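You operate a simulated robot arm through the tools that you are given. There is no shell and no other tool.

You are at the controls of a simulated robot arm. One attempt, no reset.

JOB
Wipe the dust off the light table with the green wipe block.
Fine: switch the light on first; put the block back, light off and cover shut at the end. Set down upright: green wipe block. What is to be rubbed or washed off counts as gone when no trace of it is left.

The check looks at the end state, three seconds after you hand in, the way a careful person would. Anything else that was tipped, shoved, dropped, spilled or broken makes it a failure. Lids that push on must go on centred and level and be pressed home; caps that screw on are set level and turned clockwise until they are tight.

ROBOT AND FRAMES
A 7-joint arm with a fingered hand, fixed in place. Base frame: the origin is at the foot of the arm, x ahead of it, y to its left, z up. Readings come in mm, rad, newtons and seconds.
Its first joint turns from -2.007 to 2.007 rad. Payload 5 kg.
The TCP is the grasp point between the finger pads, 32 mm short of the fingertips. In the tool frame z runs along the fingers and y along their closing line. Largest opening 160 mm; the body of the gripper starts 89 mm behind the TCP. The gripper is a hand of 4 fingers: y runs from the thumb to the fingers, the wrist lies at [0, 0, -267] in the tool frame, and closing takes about 1.5 s.
Orientation is that of the tool frame in the base frame, as a unit quaternion [x, y, z, w]. With the fingers straight down and closing along the base's y, the tool's x points along the base's -x, its y along +y and its z along -z.

CONTROLS
- The arm moves only by the tool nudge_tool. Its argument "motion" is a list of rows, each an object (a shift or turn left out is 0, a gripper value left out holds the last) with "delta_rot": the turn, a rotation vector about the base's x, y, z in rad, a list of three; "dp": the shift along the base's x, y, z in mm, a list of three; "hand": the closure in counts, from 0 (fully open) to 255 (shut). In form: [{"delta_rot": [rx, ry, rz], "dp": [tx, ty, tz], "hand": hand}, ...]. A call has 1 to 20 rows; each row shifts and turns the commanded pose from where the row before left it. Rows are played at 5 a second. More than 50 mm and 0.15 rad between two rows, or a gripper value outside its range, and nothing of the call is played. Where a pose cannot be reached the arm comes as near as it can. A force on the tool above 90 N (or 10 N above the force at the start of the call, whichever is more), or a blocked arm, ends the call early, and 0.2 s more pass. Each finger travels about 45 mm/s and halts on what it meets, pressing with about 27 N; the grip force reading is that of the motor and also rises with nothing between the fingers. The clock runs only during rows and for 0.2 s after the last one: add rows that do not move to give the fingers time. It gives the time, the measured TCP pose, the force on the tool (base axes), the opening and the grip force at its end, in the units of the frame above (readings bear some noise), with the torque about the TCP (base axes, N m) and any sound that the robot's microphone picked up.
- Cameras (640 x 400 px; columns grow to the right, rows downward): "scene" is fixed at [392.2, -647.3, 1629.4]; the picture's right is [0.90, -0.44, 0.00], its down [-0.27, -0.56, -0.79] and it looks along [0.35, 0.70, -0.62] (base axes); focal length 327 px, centre (320, 200). "wrist" rides on the gripper at [80, -4, -114] in the tool frame; the picture's right is [0.05, 1.00, 0.00], its down [-0.82, 0.04, -0.58] and it looks along [-0.58, 0.03, 0.82] (tool axes); focal length 265 px, centre (320, 200). There is no depth. A picture from a camera that has moved, and an enlarged one, comes with that camera's place and axes in the base frame and with its lens. The place of the scene camera against the robot may be out by one fixed shift of up to 12 mm in any direction.
- camera(camera): a new picture of that camera. The clock stands still meanwhile.
- lift_body(by): slides the trunk up (or, below 0, down) by that many mm; the arm rides with it, the base frame stays. It gives what a move gives, with no picture.
- grasp_type(shape): the hand has 4 fingers and takes this shape, open, in about a second: jaw (thumb against the fingers, like two jaws); tri (thumb and two fingers); tip (a fingertip pinch); poke (one finger out to press); point (the index stretched); flat (the hand flat); cup (the hand cupped); fist (a fist). The gripper value then closes the fingers along that shape, each until it touches; the sizes above hold for jaw. It gives what a move gives, with no picture.
- inspect(camera, box): a new picture of the part [left, top, right, bottom] of that camera's present view, enlarged. The clock stands still meanwhile.
- close_job(): hands the job in; it is judged then, once.

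Places have to be worked out from the pictures, the camera data and where the tool is seen. Open the gripper and draw the arm clear of the work before you hand the job in, unless the task says otherwise.

The tools are called after ">>>" as a command line: name --argument value ..., lists and objects as JSON in quotes. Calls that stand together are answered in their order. nudge_tool: Moves the arm, as the interface text tells. Its arguments: {"type":"object","properties":{"motion":{"type":"array"}},"required":["motion"]} The other tools are called the same way: lift_body (by) slides the trunk up or down; grasp_type (shape) gives the hand a shape; camera (camera) takes a picture; inspect (camera, box) takes an enlarged picture of a part of a camera's view; close_job () hands the job in.

At the start:

```text
time: 0.0
tool_pos: [706.8, -95.9, 1194.0]
ee_rot: [0.0, 1.0, 0.0, 0.0]
force: [0.9, -0.4, 0.2]
wrist_torque: [0.03, 0.03, 0.01]
grip_width: 159.9
finger_force: 0.1
shape: jaw
trunk travel left (down, up): [-600.0, 390.0]
```

scene: 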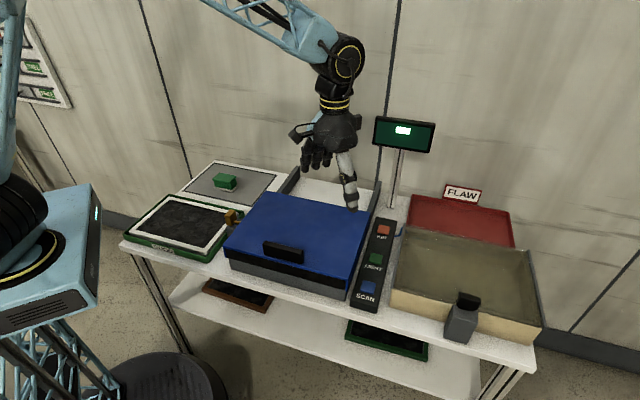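
wrist: 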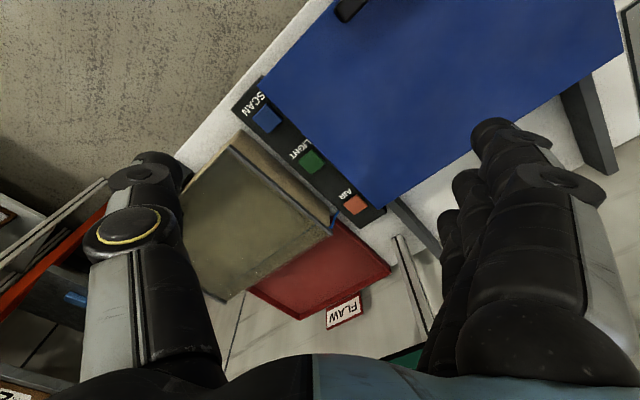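

I begin by looking closer at the scene: a blue-covered scanner/light table with a handle, a green block on a grey pad, and a panel with AIR/LIGHT/SCAN buttons.

>>> inspect --camera "scene" --box '[110, 150, 310, 275]'

>>> inspect --camera "scene" --box '[220, 180, 420, 305]'

>>> inspect --camera "scene" --box '[340, 100, 560, 350]'

```text
3.20 times, centred on (210, 212) of scene
camera zoom: at [392.2, -647.3, 1629.4], right [0.9, -0.44, 0.0], down [-0.27, -0.56, -0.79], along [0.35, 0.7, -0.62], focal length 1046 px, centre (672, 160)
```

zoom: 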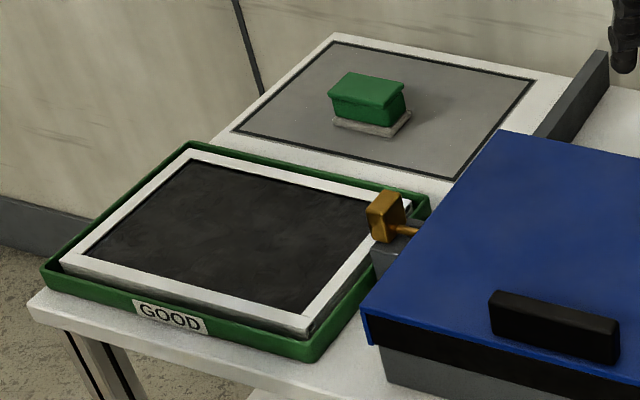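

```text
3.20 times, centred on (320, 242) of scene
camera zoom: at [392.2, -647.3, 1629.4], right [0.9, -0.44, 0.0], down [-0.27, -0.56, -0.79], along [0.35, 0.7, -0.62], focal length 1046 px, centre (320, 64)
```

zoom: 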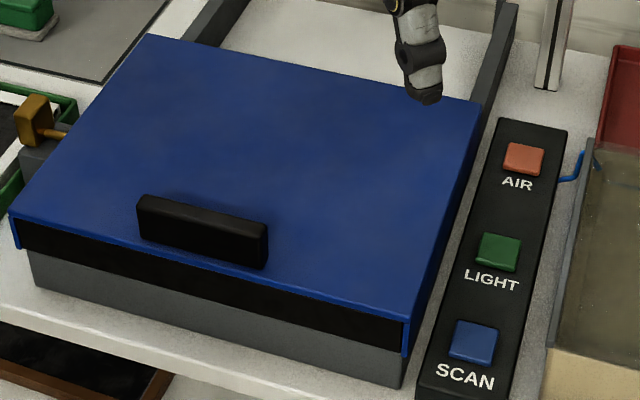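

```text
1.60 times, centred on (450, 225) of scene
camera zoom: at [392.2, -647.3, 1629.4], right [0.9, -0.44, 0.0], down [-0.27, -0.56, -0.79], along [0.35, 0.7, -0.62], focal length 523 px, centre (112, 160)
```

zoom: 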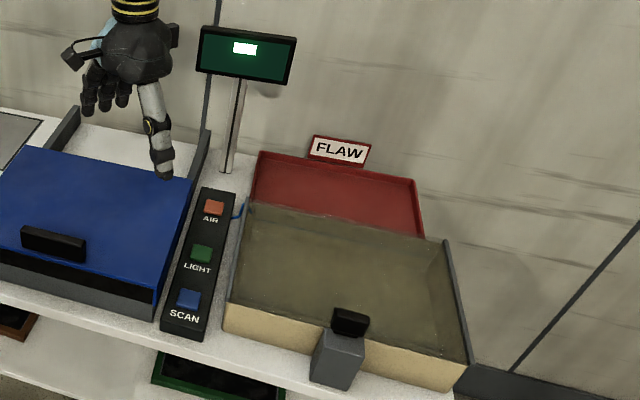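

Triangulating the LIGHT button from both views puts it near (867, -103, 839). The workbench is turned about 45° from the base, with "away" along (0.71, 0.71). I move the arm to view the left part (block, orange knob, cover) with the wrist camera.

>>> nudge_tool --motion '[{"dp": [-26, 31, -15], "delta_rot": [0, 0, 0.0785]}, {"dp": [-26, 31, -15], "delta_rot": [0, 0, 0.0785]}, {"dp": [-26, 31, -15], "delta_rot": [0, 0, 0.0785]}, {"dp": [-26, 31, -15], "delta_rot": [0, 0, 0.0785]}, {"dp": [-26, 31, -15], "delta_rot": [0, 0, 0.0785]}, {"dp": [-26, 31, -15], "delta_rot": [0, 0, 0.0785]}, {"dp": [-26, 31, -15], "delta_rot": [0, 0, 0.0785]}, {"dp": [-26, 31, -15], "delta_rot": [0, 0, 0.0785]}, {"dp": [-26, 31, -15], "delta_rot": [0, 0, 0.0785]}, {"dp": [-26, 31, -15], "delta_rot": [0, 0, 0.0785]}]'

>>> camera --camera "wrist"

>>> camera --camera "scene"

```text
time: 2.2
tool_pos: [446.0, 215.3, 1042.5]
ee_rot: [-0.383, 0.924, 0.0, -0.001]
force: [0.2, 0.3, -0.2]
wrist_torque: [-0.02, 0.02, 0.01]
grip_width: 159.8
finger_force: 0.1
shape: jaw
trunk travel left (down, up): [-600.0, 390.0]
```

```text
taken
camera wrist: at [390.5, 155.3, 1157.2], right [-0.74, 0.67, 0.0], down [0.55, 0.61, 0.58], along [0.39, 0.43, -0.82], focal length 265 px, centre (320, 200)
```

wrist: 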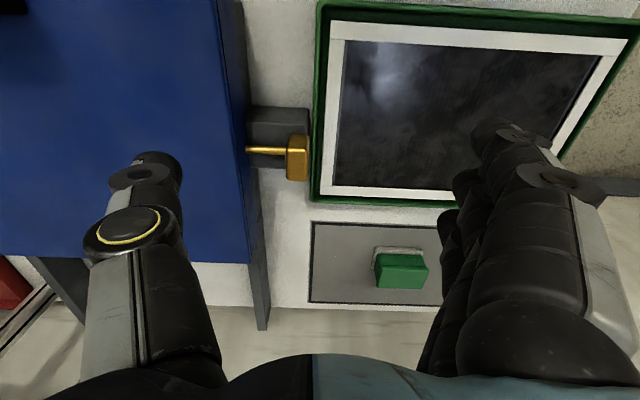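

```text
taken
```

scene: 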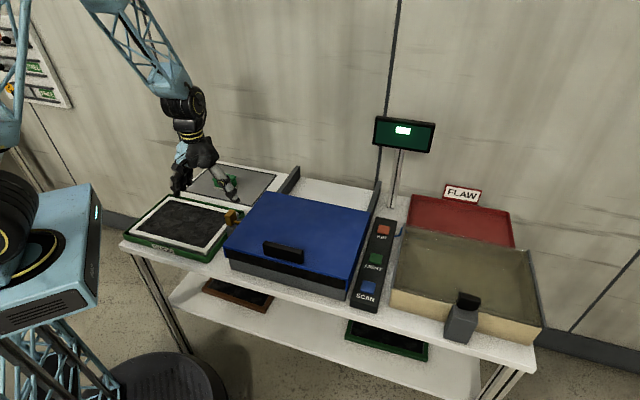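

The brass/orange knob looks like a bolt whose rod runs into the cover's left side; I enlarge it.

>>> inspect --camera "wrist" --box '[210, 80, 350, 200]'

>>> inspect --camera "scene" --box '[205, 195, 265, 245]'

>>> inspect --camera "wrist" --box '[300, 210, 460, 310]'

```text
3.33 times, centred on (280, 140) of wrist
camera zoom: at [390.5, 155.3, 1157.2], right [-0.74, 0.67, 0.0], down [0.55, 0.61, 0.58], along [0.39, 0.43, -0.82], focal length 885 px, centre (453, 400)
```

zoom: 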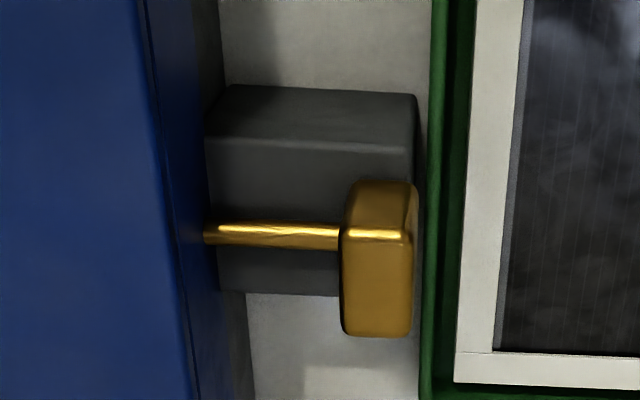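

```text
8.00 times, centred on (235, 220) of scene
camera zoom: at [392.2, -647.3, 1629.4], right [0.9, -0.44, 0.0], down [-0.27, -0.56, -0.79], along [0.35, 0.7, -0.62], focal length 2616 px, centre (1000, 40)
```

zoom: 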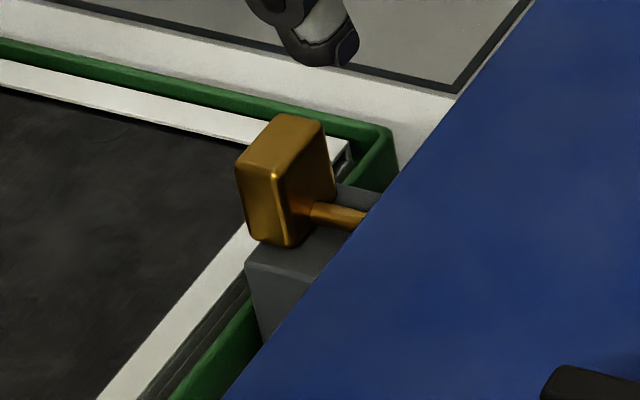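

```text
4.00 times, centred on (380, 260) of wrist
camera zoom: at [390.5, 155.3, 1157.2], right [-0.74, 0.67, 0.0], down [0.55, 0.61, 0.58], along [0.39, 0.43, -0.82], focal length 1062 px, centre (80, -40)
```

zoom: 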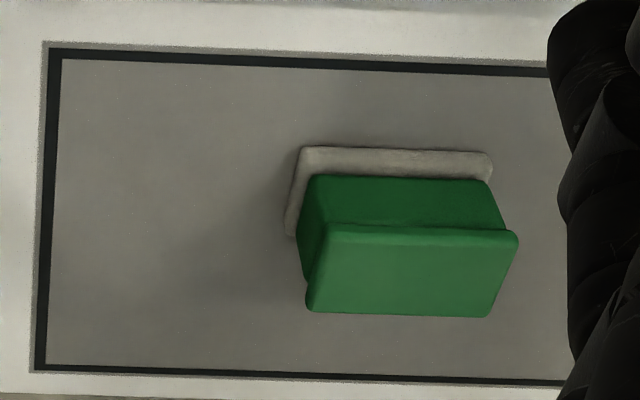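

The bolt has a rod of about 50 mm running into the device's left side. Next I look at the cover handle and front from the middle.

>>> nudge_tool --motion '[{"dp": [7, -47, 0]}, {"dp": [7, -47, 0]}, {"dp": [7, -47, 0]}, {"dp": [7, -47, 0]}, {"dp": [7, -47, 0]}]'

>>> camera --camera "wrist"

```text
time: 3.4
tool_pos: [479.4, -21.8, 1044.3]
ee_rot: [-0.382, 0.924, 0.0, 0.0]
force: [0.3, -0.6, -1.1]
wrist_torque: [0.03, 0.02, 0.02]
grip_width: 160.3
finger_force: 0.1
shape: jaw
trunk travel left (down, up): [-600.0, 390.0]
```

```text
taken
camera wrist: at [425.3, -82.2, 1157.8], right [-0.74, 0.67, 0.0], down [0.55, 0.61, 0.58], along [0.39, 0.43, -0.82], focal length 265 px, centre (320, 200)
```

wrist: 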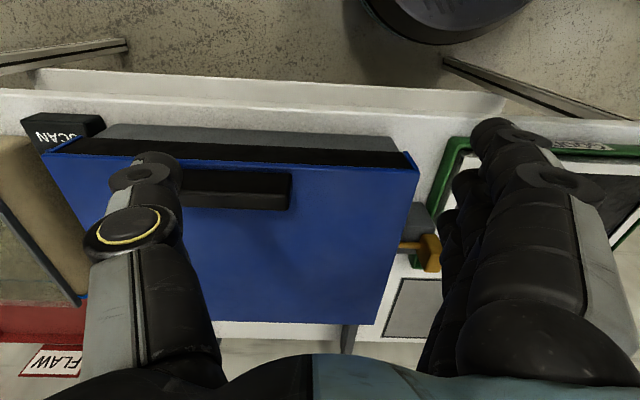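

Two-view estimates put the cover top near z≈910 and the brass knob near (497, 237, 888), about mid-length on the left side. I go round for a low side view of the bolt, tilting the tool.

>>> nudge_tool --motion '[{"dp": [-6, 31, 0], "delta_rot": [0, 0, -0.1428]}, {"dp": [-6, 31, 0], "delta_rot": [0, 0, -0.1428]}, {"dp": [-6, 31, 0], "delta_rot": [0, 0, -0.1428]}, {"dp": [-6, 31, 0], "delta_rot": [0, 0, -0.1428]}, {"dp": [-6, 31, 0], "delta_rot": [0, 0, -0.1428]}, {"dp": [-6, 31, 0], "delta_rot": [0, 0, -0.1428]}, {"dp": [-6, 31, 0], "delta_rot": [0, 0, -0.1428]}, {"dp": [-6, 31, 0], "delta_rot": [0, 0, -0.1428]}, {"dp": [-6, 31, 0], "delta_rot": [0, 0, -0.1428]}, {"dp": [-6, 31, 0], "delta_rot": [0, 0, -0.1428]}, {"dp": [-8, 35, 0], "delta_rot": [0, 0, -0.1428]}, {"dp": [0, 0, -28], "delta_rot": [-0.102, -0.102, 0]}, {"dp": [0, 0, -28], "delta_rot": [-0.102, -0.102, 0]}, {"dp": [0, 0, -28], "delta_rot": [-0.102, -0.102, 0]}]'

>>> camera --camera "wrist"

```text
time: 6.4
tool_pos: [429.0, 308.8, 958.4]
ee_rot: [0.394, 0.893, -0.087, 0.197]
force: [-0.8, 1.5, -0.2]
wrist_torque: [-0.13, -0.06, 0.01]
grip_width: 159.9
finger_force: 0.0
shape: jaw
trunk travel left (down, up): [-600.0, 390.0]
```

```text
taken
camera wrist: at [344.5, 395.0, 1028.9], right [0.71, 0.71, -0.02], down [0.37, -0.34, 0.87], along [0.61, -0.62, -0.5], focal length 265 px, centre (320, 200)
```

wrist: 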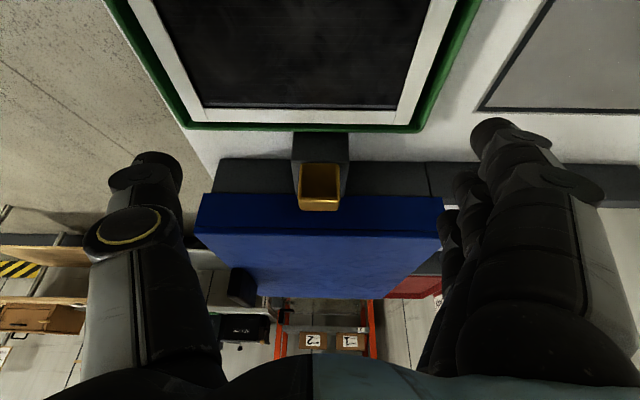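

>>> inspect --camera "wrist" --box '[180, 110, 460, 285]'

>>> inspect --camera "wrist" --box '[270, 120, 374, 224]'

```text
2.29 times, centred on (320, 198) of wrist
camera zoom: at [344.5, 395.0, 1028.9], right [0.71, 0.71, -0.02], down [0.37, -0.34, 0.87], along [0.61, -0.62, -0.5], focal length 607 px, centre (320, 206)
```

zoom: 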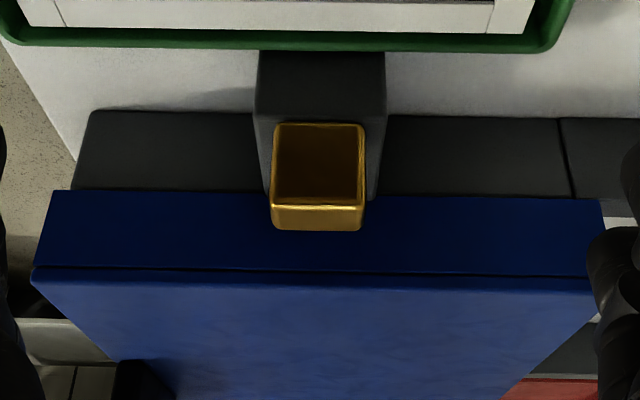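

```text
3.85 times, centred on (322, 172) of wrist
camera zoom: at [344.5, 395.0, 1028.9], right [0.71, 0.71, -0.02], down [0.37, -0.34, 0.87], along [0.61, -0.62, -0.5], focal length 1021 px, centre (312, 308)
```

zoom: 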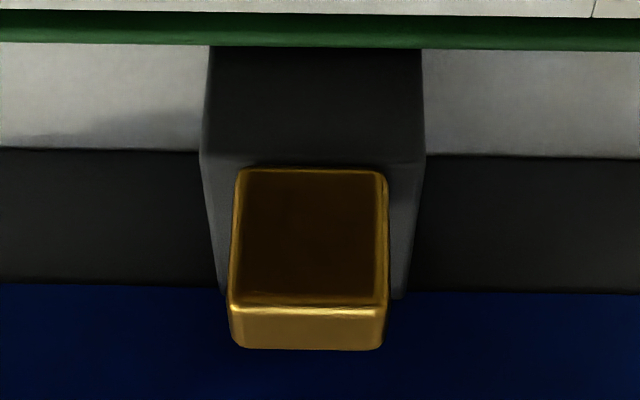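

The rod enters the blue cover's side wall, so it's a lock bolt to be pulled out leftwards. Light comes first: I untilt, move towards the LIGHT button, and prepare the poke shape high above it.

>>> nudge_tool --motion '[{"dp": [0, 0, 30], "delta_rot": [0.102, 0.102, 0]}, {"dp": [0, 0, 30], "delta_rot": [0.102, 0.102, 0]}, {"dp": [0, 0, 30], "delta_rot": [0.102, 0.102, 0]}, {"dp": [34, -32, 0], "delta_rot": [0, 0, 0.131]}, {"dp": [34, -32, 0], "delta_rot": [0, 0, 0.131]}, {"dp": [34, -32, 0], "delta_rot": [0, 0, 0.131]}, {"dp": [34, -32, 0], "delta_rot": [0, 0, 0.131]}, {"dp": [34, -32, 0], "delta_rot": [0, 0, 0.131]}, {"dp": [34, -32, 0], "delta_rot": [0, 0, 0.131]}, {"dp": [34, -32, 0]}, {"dp": [34, -32, 0]}, {"dp": [34, -32, 0]}, {"dp": [34, -32, 0]}, {"dp": [34, -32, 0]}, {"dp": [34, -32, 0]}]'

>>> grasp_type --shape "poke"

>>> camera --camera "wrist"

>>> camera --camera "scene"

```text
time: 9.6
tool_pos: [822.2, -60.3, 1049.5]
ee_rot: [-0.001, 1.0, 0.0, 0.001]
force: [-0.5, -0.3, 0.2]
wrist_torque: [0.02, 0.02, -0.02]
grip_width: 160.1
finger_force: 0.0
shape: jaw
trunk travel left (down, up): [-600.0, 390.0]
```

```text
time: 10.5
tool_pos: [820.4, -58.0, 1049.4]
ee_rot: [0.0, 1.0, 0.0, 0.0]
force: [-0.2, 0.4, -0.5]
wrist_torque: [0.0, 0.05, -0.05]
grip_width: 0.2
finger_force: 0.0
shape: poke
trunk travel left (down, up): [-600.0, 390.0]
```

```text
taken
camera wrist: at [739.8, -63.2, 1163.7], right [-0.05, 1.0, 0.0], down [0.82, 0.04, 0.58], along [0.58, 0.03, -0.82], focal length 265 px, centre (320, 200)
```

wrist: 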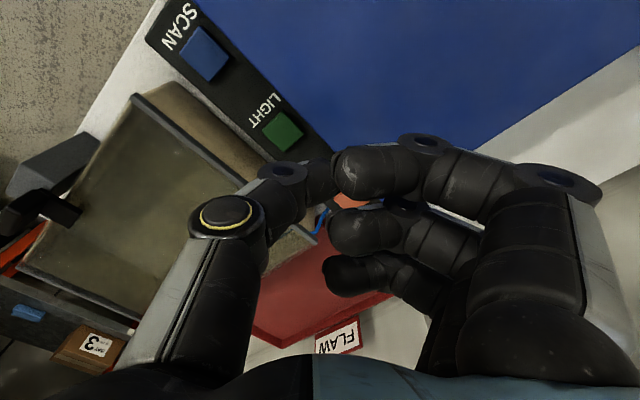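

```text
taken
```

scene: 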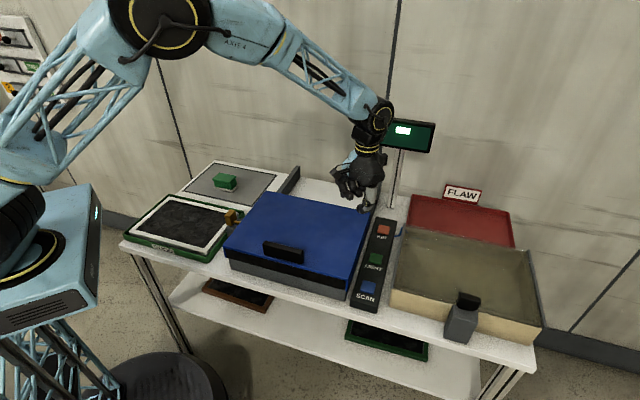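

I check how the hand looks in the poke shape.

>>> inspect --camera "scene" --box '[315, 130, 415, 220]'

>>> inspect --camera "wrist" --box '[180, 100, 500, 300]'

```text
4.44 times, centred on (365, 175) of scene
camera zoom: at [392.2, -647.3, 1629.4], right [0.9, -0.44, 0.0], down [-0.27, -0.56, -0.79], along [0.35, 0.7, -0.62], focal length 1454 px, centre (120, 311)
```

zoom: 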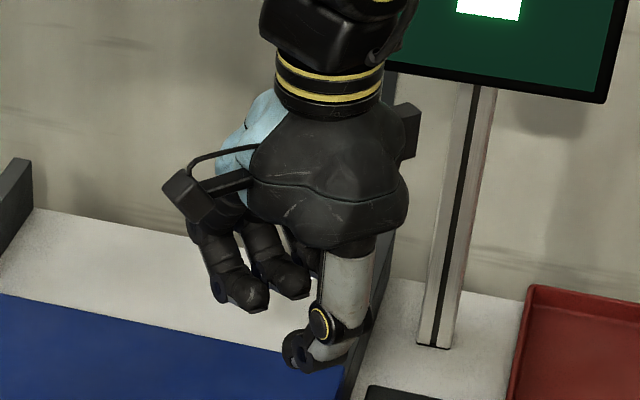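

```text
2.00 times, centred on (340, 200) of wrist
camera zoom: at [739.8, -63.2, 1163.7], right [-0.05, 1.0, 0.0], down [0.82, 0.04, 0.58], along [0.58, 0.03, -0.82], focal length 531 px, centre (280, 200)
```

zoom: 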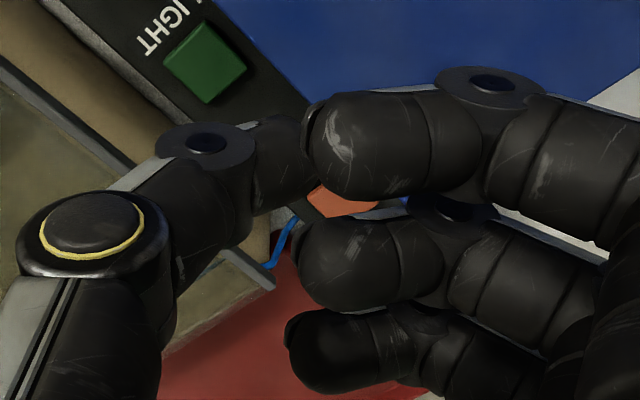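

In poke the fingers are all curled, so no clear single finger sticks out. I try the "point" shape and compare.

>>> grasp_type --shape "point"

>>> camera --camera "wrist"

>>> inspect --camera "scene" --box '[315, 130, 415, 220]'

```text
time: 11.4
tool_pos: [820.7, -59.0, 1049.9]
ee_rot: [0.0, 1.0, -0.001, 0.0]
force: [-0.5, 0.1, 0.3]
wrist_torque: [0.0, -0.02, -0.01]
grip_width: 152.3
finger_force: 0.0
shape: point
trunk travel left (down, up): [-600.0, 390.0]
```

```text
taken
camera wrist: at [739.8, -63.2, 1163.7], right [-0.05, 1.0, 0.0], down [0.82, 0.04, 0.58], along [0.58, 0.03, -0.82], focal length 265 px, centre (320, 200)
```

wrist: 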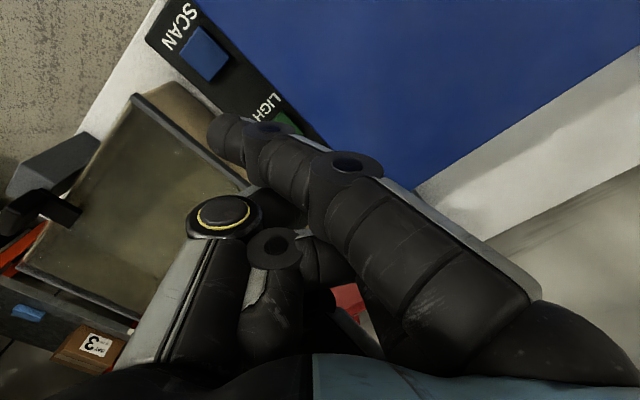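

```text
4.44 times, centred on (365, 175) of scene
camera zoom: at [392.2, -647.3, 1629.4], right [0.9, -0.44, 0.0], down [-0.27, -0.56, -0.79], along [0.35, 0.7, -0.62], focal length 1454 px, centre (120, 311)
```

zoom: 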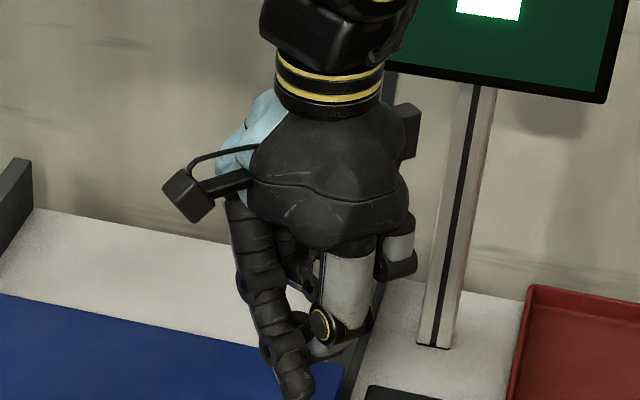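

In "point" the index is stretched; two views put its tip near (-35, -47, -5) from the TCP. I yaw the hand -45° so it lies along the button panel (clear of the cover) and hover the index tip over LIGHT.

>>> nudge_tool --motion '[{"dp": [17.4, -6, -20], "delta_rot": [0, 0, -0.131]}, {"dp": [17.4, -6, -20], "delta_rot": [0, 0, -0.131]}, {"dp": [17.4, -6, -20], "delta_rot": [0, 0, -0.131]}, {"dp": [17.4, -6, -20], "delta_rot": [0, 0, -0.131]}, {"dp": [17.4, -6, -20], "delta_rot": [0, 0, -0.131]}, {"dp": [17.4, -6, -20], "delta_rot": [0, 0, -0.131]}, {"dp": [0, 0, 0]}]'

>>> camera --camera "wrist"

>>> inspect --camera "scene" --box '[300, 150, 460, 310]'

```text
time: 13.0
tool_pos: [925.5, -94.6, 928.8]
ee_rot: [0.384, 0.923, 0.0, 0.0]
force: [-0.9, 0.4, 0.2]
wrist_torque: [0.02, 0.03, 0.01]
grip_width: 152.4
finger_force: 0.0
shape: point
trunk travel left (down, up): [-600.0, 390.0]
```

```text
taken
camera wrist: at [864.8, -40.7, 1043.9], right [0.67, 0.74, 0.0], down [0.61, -0.55, 0.58], along [0.43, -0.39, -0.82], focal length 265 px, centre (320, 200)
```

wrist: 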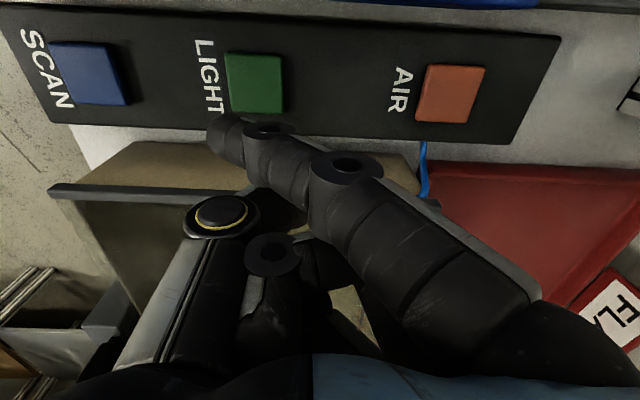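

```text
2.50 times, centred on (380, 230) of scene
camera zoom: at [392.2, -647.3, 1629.4], right [0.9, -0.44, 0.0], down [-0.27, -0.56, -0.79], along [0.35, 0.7, -0.62], focal length 818 px, centre (170, 125)
```

zoom: 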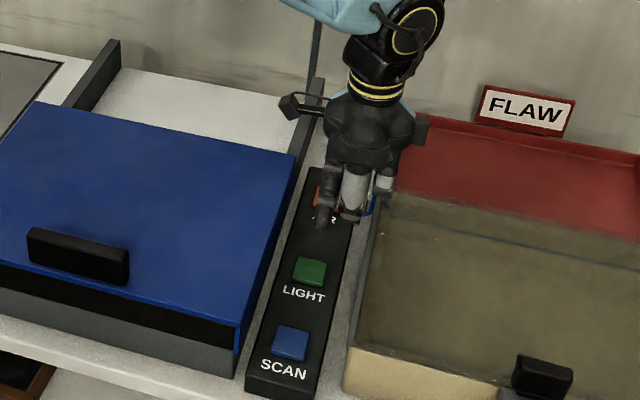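

The point hand would risk brushing the box rim at the right; the poke shape had its lowest tip almost on the tool axis, ~27 mm below the TCP, with the rest higher. I rise, switch to poke and centre on the LIGHT button.

>>> nudge_tool --motion '[{"dp": [-18, -1, 30]}, {"dp": [-18, -1, 30]}, {"dp": [-18, 0, 0]}]'

>>> grasp_type --shape "poke"

>>> nudge_tool --motion '[{"dp": [0, 0, -30]}, {"dp": [0, 0, -30]}, {"dp": [0, 0, -20]}, {"dp": [0, 0, 0]}]'

>>> camera --camera "wrist"

>>> inspect --camera "scene" --box '[330, 170, 430, 270]'

```text
time: 13.8
tool_pos: [870.5, -96.6, 989.6]
ee_rot: [0.383, 0.924, 0.0, 0.001]
force: [0.2, -0.4, 0.7]
wrist_torque: [-0.02, 0.02, -0.01]
grip_width: 152.2
finger_force: 0.1
shape: point
trunk travel left (down, up): [-600.0, 390.0]
```

```text
time: 14.7
tool_pos: [871.1, -96.8, 990.5]
ee_rot: [0.383, 0.924, 0.0, 0.0]
force: [-0.2, -0.1, -0.5]
wrist_torque: [0.07, -0.02, -0.03]
grip_width: 0.0
finger_force: 0.1
shape: poke
trunk travel left (down, up): [-600.0, 390.0]
```

```text
time: 15.7
tool_pos: [871.1, -97.0, 909.4]
ee_rot: [0.382, 0.924, 0.0, 0.0]
force: [-0.8, -0.2, 1.0]
wrist_torque: [-0.01, -0.01, -0.04]
grip_width: 0.1
finger_force: 0.1
shape: poke
trunk travel left (down, up): [-600.0, 390.0]
```

```text
taken
camera wrist: at [811.5, -43.8, 1023.7], right [0.67, 0.74, 0.0], down [0.61, -0.55, 0.58], along [0.43, -0.39, -0.82], focal length 265 px, centre (320, 200)
```

wrist: 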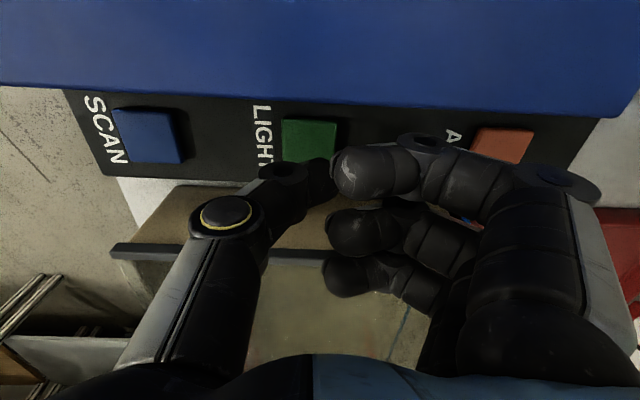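

```text
4.00 times, centred on (380, 220) of scene
camera zoom: at [392.2, -647.3, 1629.4], right [0.9, -0.44, 0.0], down [-0.27, -0.56, -0.79], along [0.35, 0.7, -0.62], focal length 1308 px, centre (80, 120)
```

zoom: 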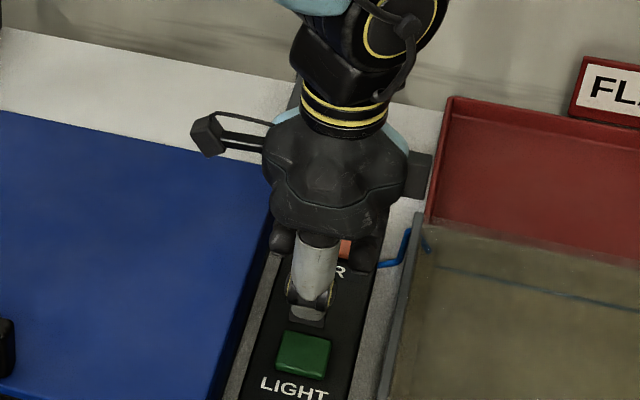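

The tip lines up with the LIGHT button to within a few mm in both views. I descend 35 mm, then step slowly until force appears.

>>> nudge_tool --motion '[{"dp": [0, 0, -12]}, {"dp": [0, 0, -12]}, {"dp": [0, 0, -9]}]'

>>> nudge_tool --motion '[{"dp": [0, 0, -3]}, {"dp": [0, 0, 0]}]'

>>> nudge_tool --motion '[{"dp": [0, 0, -3]}, {"dp": [0, 0, 0]}]'

>>> inspect --camera "scene" --box '[330, 170, 430, 270]'

```text
time: 16.5
tool_pos: [870.7, -97.7, 876.4]
ee_rot: [0.383, 0.924, 0.0, 0.0]
force: [0.7, -0.5, 1.0]
wrist_torque: [0.02, 0.0, -0.01]
grip_width: 0.0
finger_force: 0.1
shape: poke
trunk travel left (down, up): [-600.0, 390.0]
```

```text
time: 17.1
tool_pos: [872.6, -97.3, 873.7]
ee_rot: [0.383, 0.924, 0.001, 0.0]
force: [0.0, 0.2, 2.7]
wrist_torque: [0.0, 0.0, 0.05]
grip_width: 0.1
finger_force: 0.1
shape: poke
trunk travel left (down, up): [-600.0, 390.0]
heard: click
```

```text
time: 17.7
tool_pos: [872.2, -96.2, 869.4]
ee_rot: [0.383, 0.924, 0.0, -0.001]
force: [-0.5, -0.9, 5.5]
wrist_torque: [-0.01, -0.04, 0.01]
grip_width: 0.0
finger_force: 0.0
shape: poke
trunk travel left (down, up): [-600.0, 390.0]
```

```text
4.00 times, centred on (380, 220) of scene
camera zoom: at [392.2, -647.3, 1629.4], right [0.9, -0.44, 0.0], down [-0.27, -0.56, -0.79], along [0.35, 0.7, -0.62], focal length 1308 px, centre (80, 120)
```

zoom: 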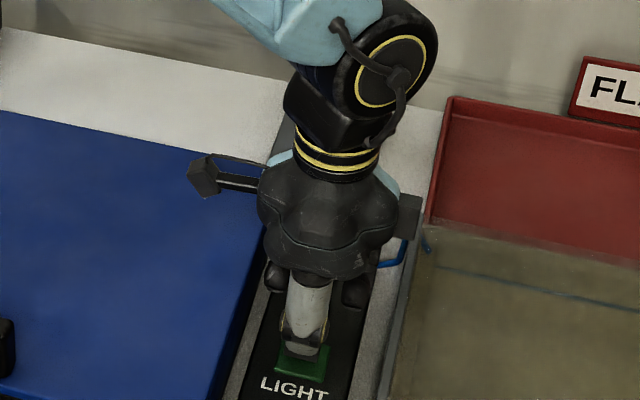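

A click was heard on the first press, with spring force after it. I rise straight up and look for a change in state.

>>> nudge_tool --motion '[{"dp": [0, 0, 10]}, {"dp": [0, 0, 40]}, {"dp": [0, 0, 45]}, {"dp": [0, 0, 45]}, {"dp": [0, 0, 45]}]'

>>> camera --camera "scene"

>>> camera --camera "wrist"

>>> inspect --camera "scene" --box '[330, 200, 430, 320]'

```text
time: 18.9
tool_pos: [870.0, -97.8, 1056.8]
ee_rot: [0.383, 0.924, 0.0, -0.001]
force: [-1.2, -0.2, 0.3]
wrist_torque: [0.01, -0.03, -0.01]
grip_width: 0.0
finger_force: 0.1
shape: poke
trunk travel left (down, up): [-600.0, 390.0]
```

```text
taken
```

scene: 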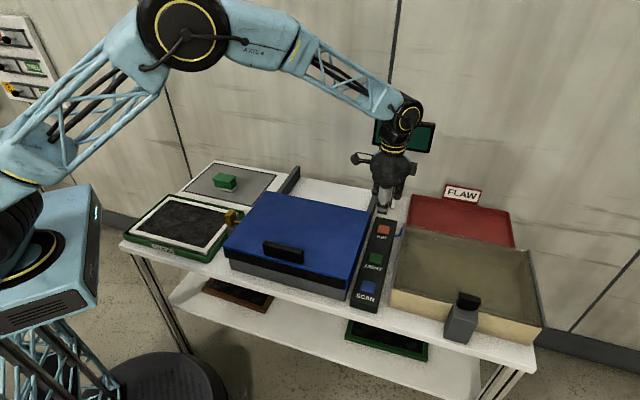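

```text
taken
camera wrist: at [810.1, -43.7, 1171.2], right [0.67, 0.74, 0.0], down [0.61, -0.55, 0.58], along [0.43, -0.39, -0.82], focal length 265 px, centre (320, 200)
```

wrist: 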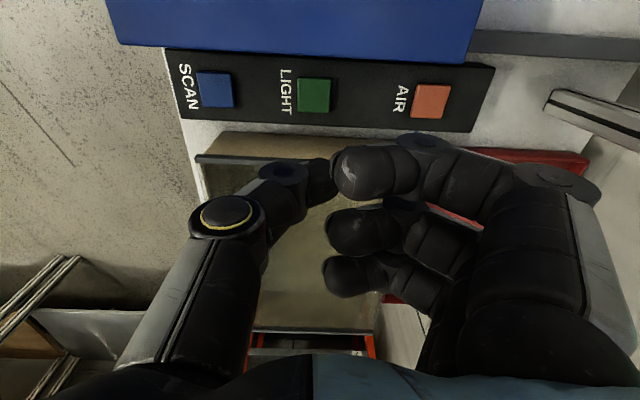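

```text
3.33 times, centred on (380, 260) of scene
camera zoom: at [392.2, -647.3, 1629.4], right [0.9, -0.44, 0.0], down [-0.27, -0.56, -0.79], along [0.35, 0.7, -0.62], focal length 1090 px, centre (120, 0)
```

zoom: 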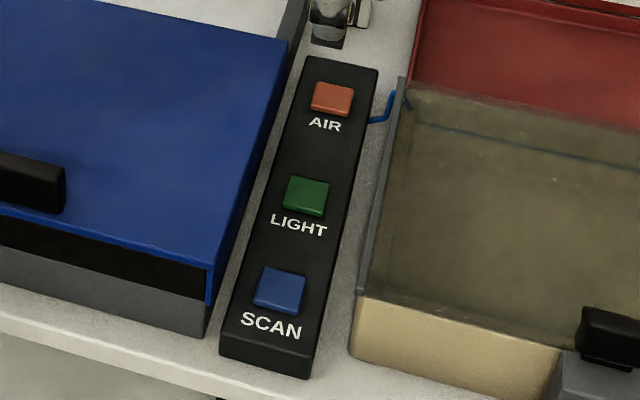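

The button popped back, so I'll see the light once the cover opens. Next, the bolt: I carry the hand (same yaw, closing along the cover's length) to above the brass knob and change to jaw.

>>> nudge_tool --motion '[{"dp": [-34, 30.4, -5]}, {"dp": [-34, 30.4, -5]}, {"dp": [-34, 30.4, -5]}, {"dp": [-34, 30.4, -5]}, {"dp": [-34, 30.4, -5]}, {"dp": [-34, 30.4, -5]}, {"dp": [-34, 30.4, -5]}, {"dp": [-34, 30.4, -5]}, {"dp": [-34, 30.4, -5]}, {"dp": [-34, 30.4, -5]}, {"dp": [-33, 30, -5]}, {"dp": [0, 0, 0]}]'

>>> grasp_type --shape "jaw"

>>> camera --camera "wrist"

>>> inspect --camera "scene" --box '[170, 120, 290, 260]'

```text
time: 21.5
tool_pos: [498.9, 237.8, 1000.1]
ee_rot: [0.383, 0.924, 0.0, 0.0]
force: [0.4, 0.1, -0.5]
wrist_torque: [0.0, 0.01, 0.0]
grip_width: 0.0
finger_force: 0.1
shape: poke
trunk travel left (down, up): [-600.0, 390.0]
```

```text
time: 22.4
tool_pos: [497.4, 238.2, 1000.6]
ee_rot: [0.383, 0.924, 0.0, 0.0]
force: [-1.2, 0.3, 0.4]
wrist_torque: [0.04, 0.02, 0.0]
grip_width: 160.0
finger_force: 0.1
shape: jaw
trunk travel left (down, up): [-600.0, 390.0]
```

```text
taken
camera wrist: at [437.6, 290.8, 1114.8], right [0.67, 0.74, 0.0], down [0.61, -0.55, 0.58], along [0.43, -0.39, -0.82], focal length 265 px, centre (320, 200)
```

wrist: 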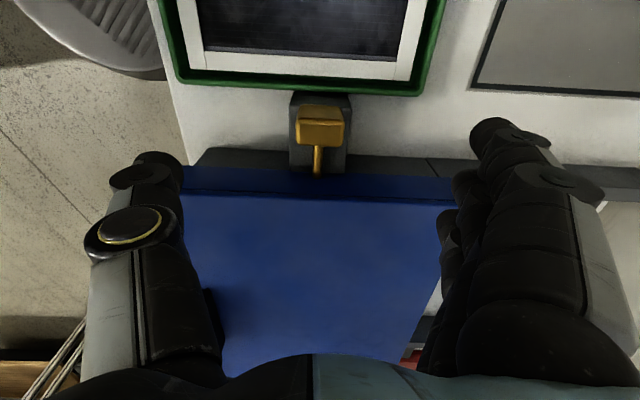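

```text
2.86 times, centred on (230, 190) of scene
camera zoom: at [392.2, -647.3, 1629.4], right [0.9, -0.44, 0.0], down [-0.27, -0.56, -0.79], along [0.35, 0.7, -0.62], focal length 934 px, centre (577, 229)
```

zoom: 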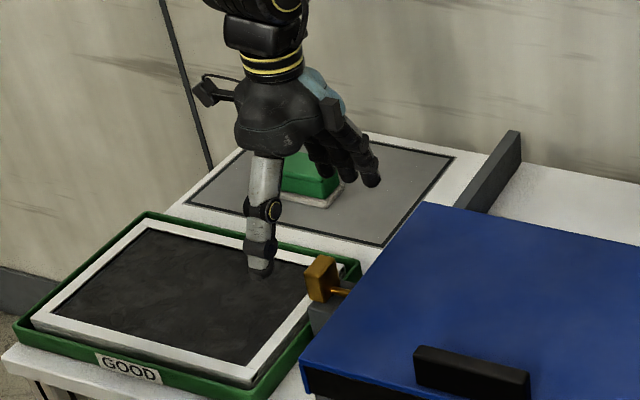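

I enlarge the knob from here to locate it precisely.

>>> inspect --camera "wrist" --box '[270, 75, 370, 185]'

```text
3.64 times, centred on (320, 130) of wrist
camera zoom: at [437.6, 290.8, 1114.8], right [0.67, 0.74, 0.0], down [0.61, -0.55, 0.58], along [0.43, -0.39, -0.82], focal length 965 px, centre (320, 454)
```

zoom: 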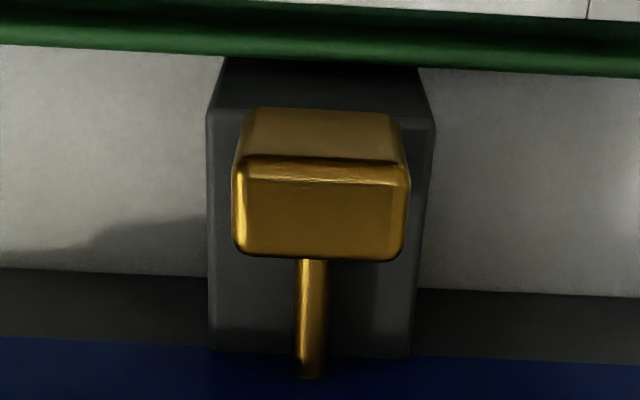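

Two wrist views give the knob top at (497, 237, 909), about 38 mm wide, with the grey support block's top near z≈865. I lower to z≈907 (tips ≈875) and close on it.

>>> nudge_tool --motion '[{"dp": [0, -1, -40]}, {"dp": [0, 0, -40]}, {"dp": [0, 0, -13]}, {"hand": 200}, {"hand": 255}, {}, {}, {}, {}, {}, {}, {}]'

>>> camera --camera "wrist"

>>> inspect --camera "scene" --box '[190, 150, 290, 250]'

```text
time: 25.0
tool_pos: [499.4, 236.8, 907.0]
ee_rot: [0.383, 0.924, 0.0, 0.0]
force: [0.6, 0.1, 0.7]
wrist_torque: [-0.02, -0.09, 0.02]
grip_width: 21.2
finger_force: 2.0
shape: jaw
trunk travel left (down, up): [-600.0, 390.0]
```

```text
taken
camera wrist: at [438.0, 290.3, 1021.9], right [0.67, 0.74, 0.0], down [0.61, -0.55, 0.58], along [0.43, -0.39, -0.82], focal length 265 px, centre (320, 200)
```

wrist: 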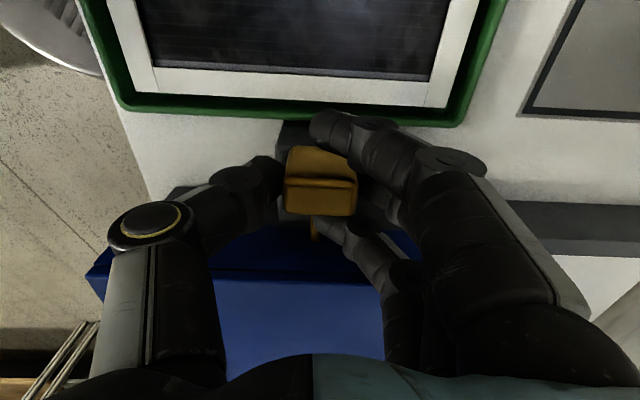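

```text
4.00 times, centred on (240, 200) of scene
camera zoom: at [392.2, -647.3, 1629.4], right [0.9, -0.44, 0.0], down [-0.27, -0.56, -0.79], along [0.35, 0.7, -0.62], focal length 1308 px, centre (640, 200)
```

zoom: 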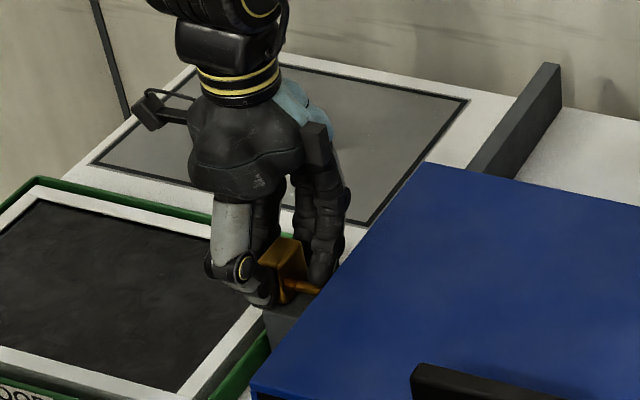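

The fingers cage the knob (one behind it by the rod). I pull leftwards (-v) in small steps and watch the force.

>>> nudge_tool --motion '[{"dp": [-3.5, 3.5, 0]}, {"dp": [-3.5, 3.5, 0]}, {"dp": [-3.5, 3.5, 0]}, {}]'

>>> camera --camera "wrist"

```text
time: 26.0
tool_pos: [490.5, 245.0, 907.6]
ee_rot: [0.383, 0.924, 0.001, 0.0]
force: [27.7, -33.9, 6.6]
wrist_torque: [-0.66, -0.81, 0.38]
grip_width: 18.4
finger_force: 27.0
shape: jaw
trunk travel left (down, up): [-600.0, 390.0]
```

```text
taken
camera wrist: at [429.7, 297.6, 1022.1], right [0.67, 0.74, 0.0], down [0.61, -0.55, 0.58], along [0.43, -0.39, -0.82], focal length 265 px, centre (320, 200)
```

wrist: 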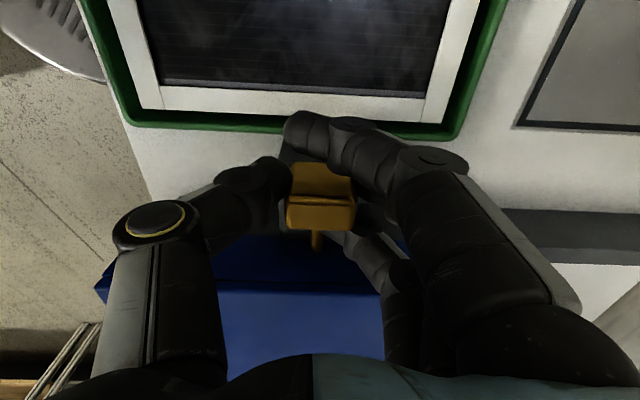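

The knob didn't move at 44 N (only the fingers slipped), so outward is blocked; the bolt may already be withdrawn or work differently. I relieve the load, release, and lift off for a better look.

>>> nudge_tool --motion '[{"dp": [3.5, -3.5, 0]}, {"dp": [3.5, -3.5, 0], "hand": 150}, {"hand": 0}, {}, {}, {}, {}, {"dp": [0, 0, 30]}, {"dp": [0, 0, 40]}]'

>>> inspect --camera "wrist" --box '[250, 75, 390, 195]'

>>> inspect --camera "scene" --box '[215, 200, 255, 235]'

```text
time: 28.0
tool_pos: [494.5, 239.5, 978.0]
ee_rot: [0.382, 0.924, 0.001, 0.0]
force: [-0.6, -0.3, 0.0]
wrist_torque: [-0.01, -0.03, -0.01]
grip_width: 159.9
finger_force: 0.0
shape: jaw
trunk travel left (down, up): [-600.0, 390.0]
```

```text
3.33 times, centred on (320, 135) of wrist
camera zoom: at [433.2, 292.2, 1091.9], right [0.67, 0.74, 0.0], down [0.61, -0.55, 0.58], along [0.43, -0.39, -0.82], focal length 885 px, centre (320, 417)
```

zoom: 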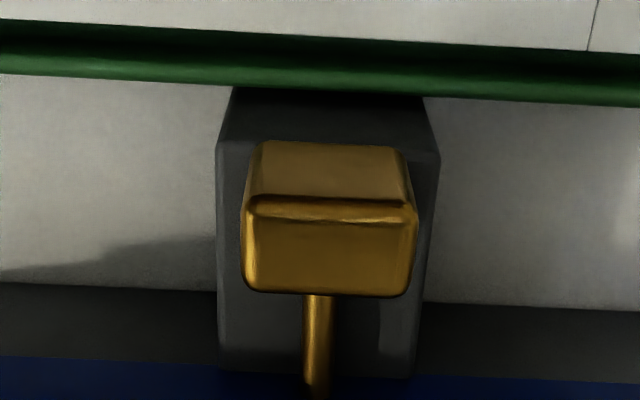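

```text
11.43 times, centred on (235, 218) of scene
camera zoom: at [392.2, -647.3, 1629.4], right [0.9, -0.44, 0.0], down [-0.27, -0.56, -0.79], along [0.35, 0.7, -0.62], focal length 3738 px, centre (1291, 0)
```

zoom: 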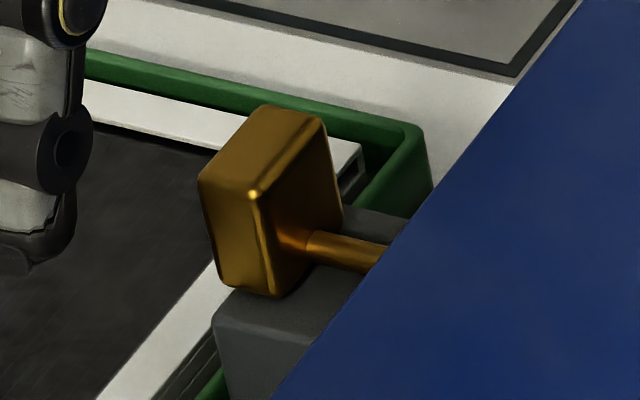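

I enlarge the rod's end at the cover side.

>>> inspect --camera "wrist" --box '[295, 160, 365, 215]'

>>> camera --camera "wrist"

```text
7.27 times, centred on (330, 188) of wrist
camera zoom: at [433.2, 292.2, 1091.9], right [0.67, 0.74, 0.0], down [0.61, -0.55, 0.58], along [0.43, -0.39, -0.82], focal length 1930 px, centre (247, 291)
```

zoom: 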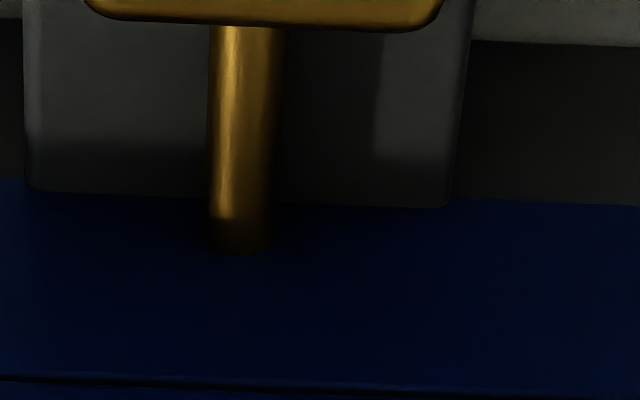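

```text
taken
camera wrist: at [433.2, 292.2, 1091.9], right [0.67, 0.74, 0.0], down [0.61, -0.55, 0.58], along [0.43, -0.39, -0.82], focal length 265 px, centre (320, 200)
```

wrist: 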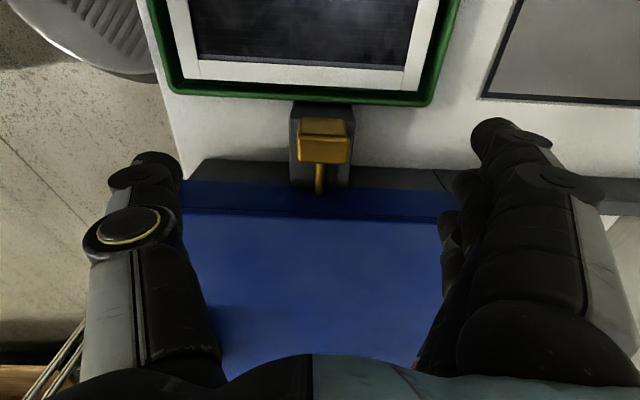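

The rod seems to enter the cover's side, but it may only be a stop. Before working on it more, I look at the cover handle from above so I can test the cover gently.

>>> nudge_tool --motion '[{"dp": [0, 0, 40]}, {"dp": [16, -43, 6]}, {"dp": [16, -43, 6]}, {"dp": [16, -43, 6]}, {"dp": [16, -43, 6]}, {"dp": [16, -43, 6]}, {"dp": [16, -43, 6]}, {}]'

>>> camera --camera "wrist"

>>> inspect --camera "scene" --box '[210, 140, 390, 300]'

```text
time: 29.8
tool_pos: [591.3, -18.8, 1054.0]
ee_rot: [0.382, 0.924, -0.001, 0.001]
force: [-0.1, 0.5, -0.8]
wrist_torque: [-0.02, 0.01, 0.01]
grip_width: 159.9
finger_force: 0.1
shape: jaw
trunk travel left (down, up): [-600.0, 390.0]
```

```text
taken
camera wrist: at [530.8, 35.1, 1168.1], right [0.67, 0.74, 0.0], down [0.61, -0.55, 0.58], along [0.43, -0.39, -0.82], focal length 265 px, centre (320, 200)
```

wrist: 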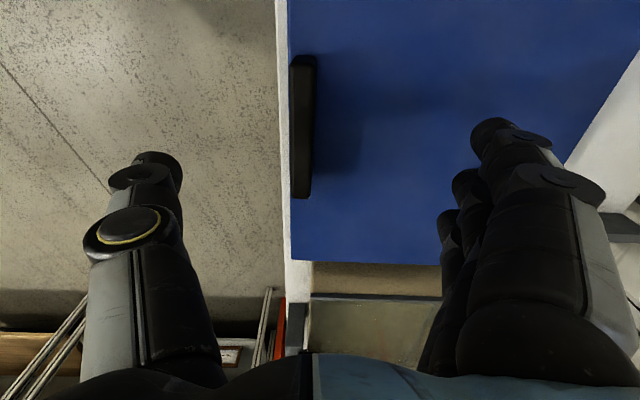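

```text
2.50 times, centred on (300, 220) of scene
camera zoom: at [392.2, -647.3, 1629.4], right [0.9, -0.44, 0.0], down [-0.27, -0.56, -0.79], along [0.35, 0.7, -0.62], focal length 818 px, centre (370, 150)
```

zoom: 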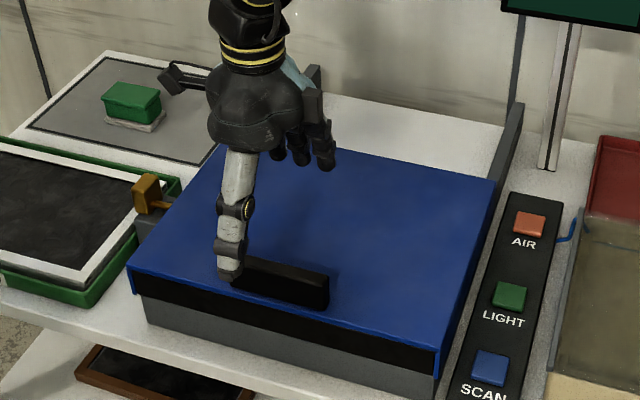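

The handle's top comes out at z≈957, centre about (583, -33), running along the cover's width. I lower the open jaw around it and close.

>>> nudge_tool --motion '[{"dp": [-8.7, -13.7, -20]}, {"dp": [0, 0, -40]}, {"dp": [0, 0, -40]}, {"dp": [0, 0, -6]}, {"hand": 200}, {"hand": 255}, {}, {}, {}, {}, {}, {}, {}]'

>>> camera --camera "wrist"

>>> inspect --camera "scene" --box '[210, 140, 390, 300]'

```text
time: 32.6
tool_pos: [581.6, -32.7, 948.8]
ee_rot: [0.383, 0.924, 0.0, 0.0]
force: [-2.4, -2.3, 4.6]
wrist_torque: [0.38, 0.09, -0.2]
grip_width: 16.9
finger_force: 27.0
shape: jaw
trunk travel left (down, up): [-600.0, 390.0]
```

```text
taken
camera wrist: at [521.5, 20.9, 1062.0], right [0.67, 0.74, 0.0], down [0.61, -0.55, 0.58], along [0.43, -0.39, -0.82], focal length 265 px, centre (320, 200)
```

wrist: 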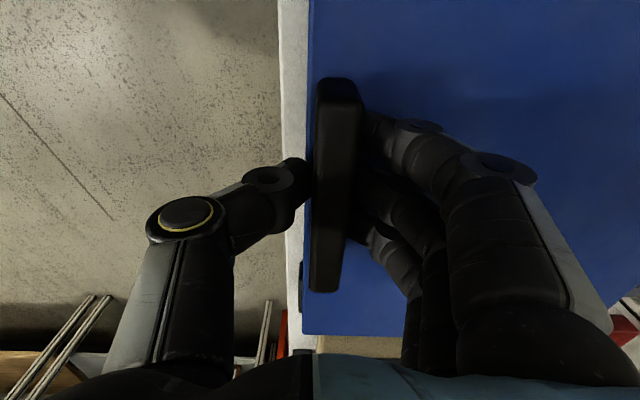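

```text
2.50 times, centred on (300, 220) of scene
camera zoom: at [392.2, -647.3, 1629.4], right [0.9, -0.44, 0.0], down [-0.27, -0.56, -0.79], along [0.35, 0.7, -0.62], focal length 818 px, centre (370, 150)
```

zoom: 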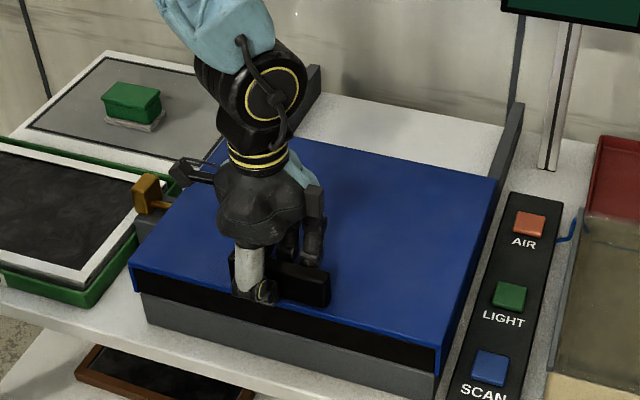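

Handle gripped (16.9 mm). I push very gently away (+u) by a few mm to see whether the cover slides.

>>> nudge_tool --motion '[{"dp": [2, 2, 0]}, {"dp": [2, 2, 0]}, {"dp": [1.5, 1.5, 0]}, {}]'

```text
time: 33.6
tool_pos: [586.8, -26.3, 948.3]
ee_rot: [0.382, 0.924, 0.0, 0.0]
force: [0.0, -2.4, 5.8]
wrist_torque: [0.37, -0.01, -0.23]
grip_width: 16.8
finger_force: 27.1
shape: jaw
trunk travel left (down, up): [-600.0, 390.0]
```

It moved ~8 mm with almost no force. I go a bit further and compare pictures.

>>> nudge_tool --motion '[{"dp": [4, 4, 0]}, {"dp": [4, 4, 0]}, {"dp": [4, 4, 0]}, {}]'

>>> camera --camera "wrist"

>>> inspect --camera "scene" --box '[210, 140, 390, 300]'

```text
time: 34.6
tool_pos: [598.5, -14.9, 947.5]
ee_rot: [0.383, 0.924, 0.0, -0.001]
force: [3.0, -2.5, 2.9]
wrist_torque: [0.32, -0.04, -0.28]
grip_width: 17.0
finger_force: 26.4
shape: jaw
trunk travel left (down, up): [-600.0, 390.0]
```

```text
taken
camera wrist: at [539.4, 38.8, 1062.1], right [0.67, 0.74, 0.0], down [0.61, -0.55, 0.58], along [0.43, -0.39, -0.82], focal length 265 px, centre (320, 200)
```

wrist: 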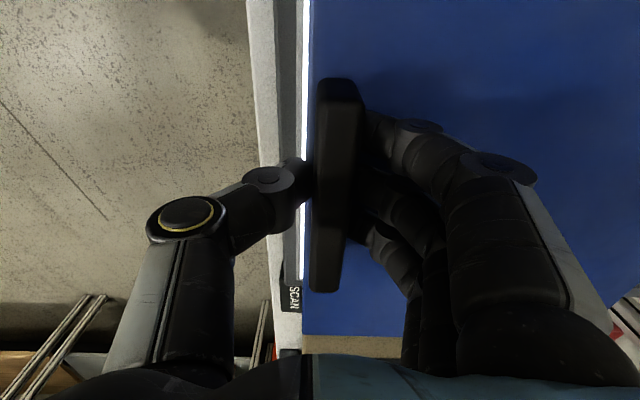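

```text
2.50 times, centred on (300, 220) of scene
camera zoom: at [392.2, -647.3, 1629.4], right [0.9, -0.44, 0.0], down [-0.27, -0.56, -0.79], along [0.35, 0.7, -0.62], focal length 818 px, centre (370, 150)
```

zoom: 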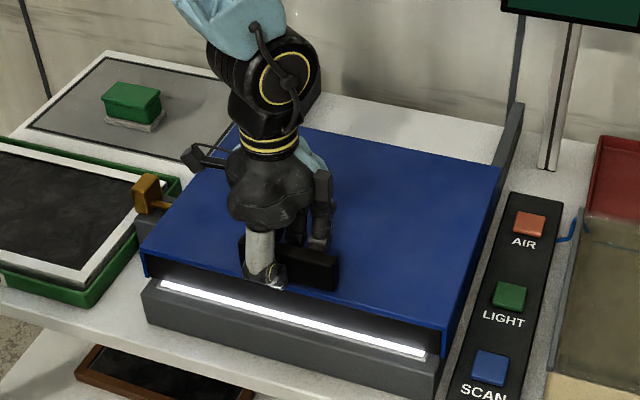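

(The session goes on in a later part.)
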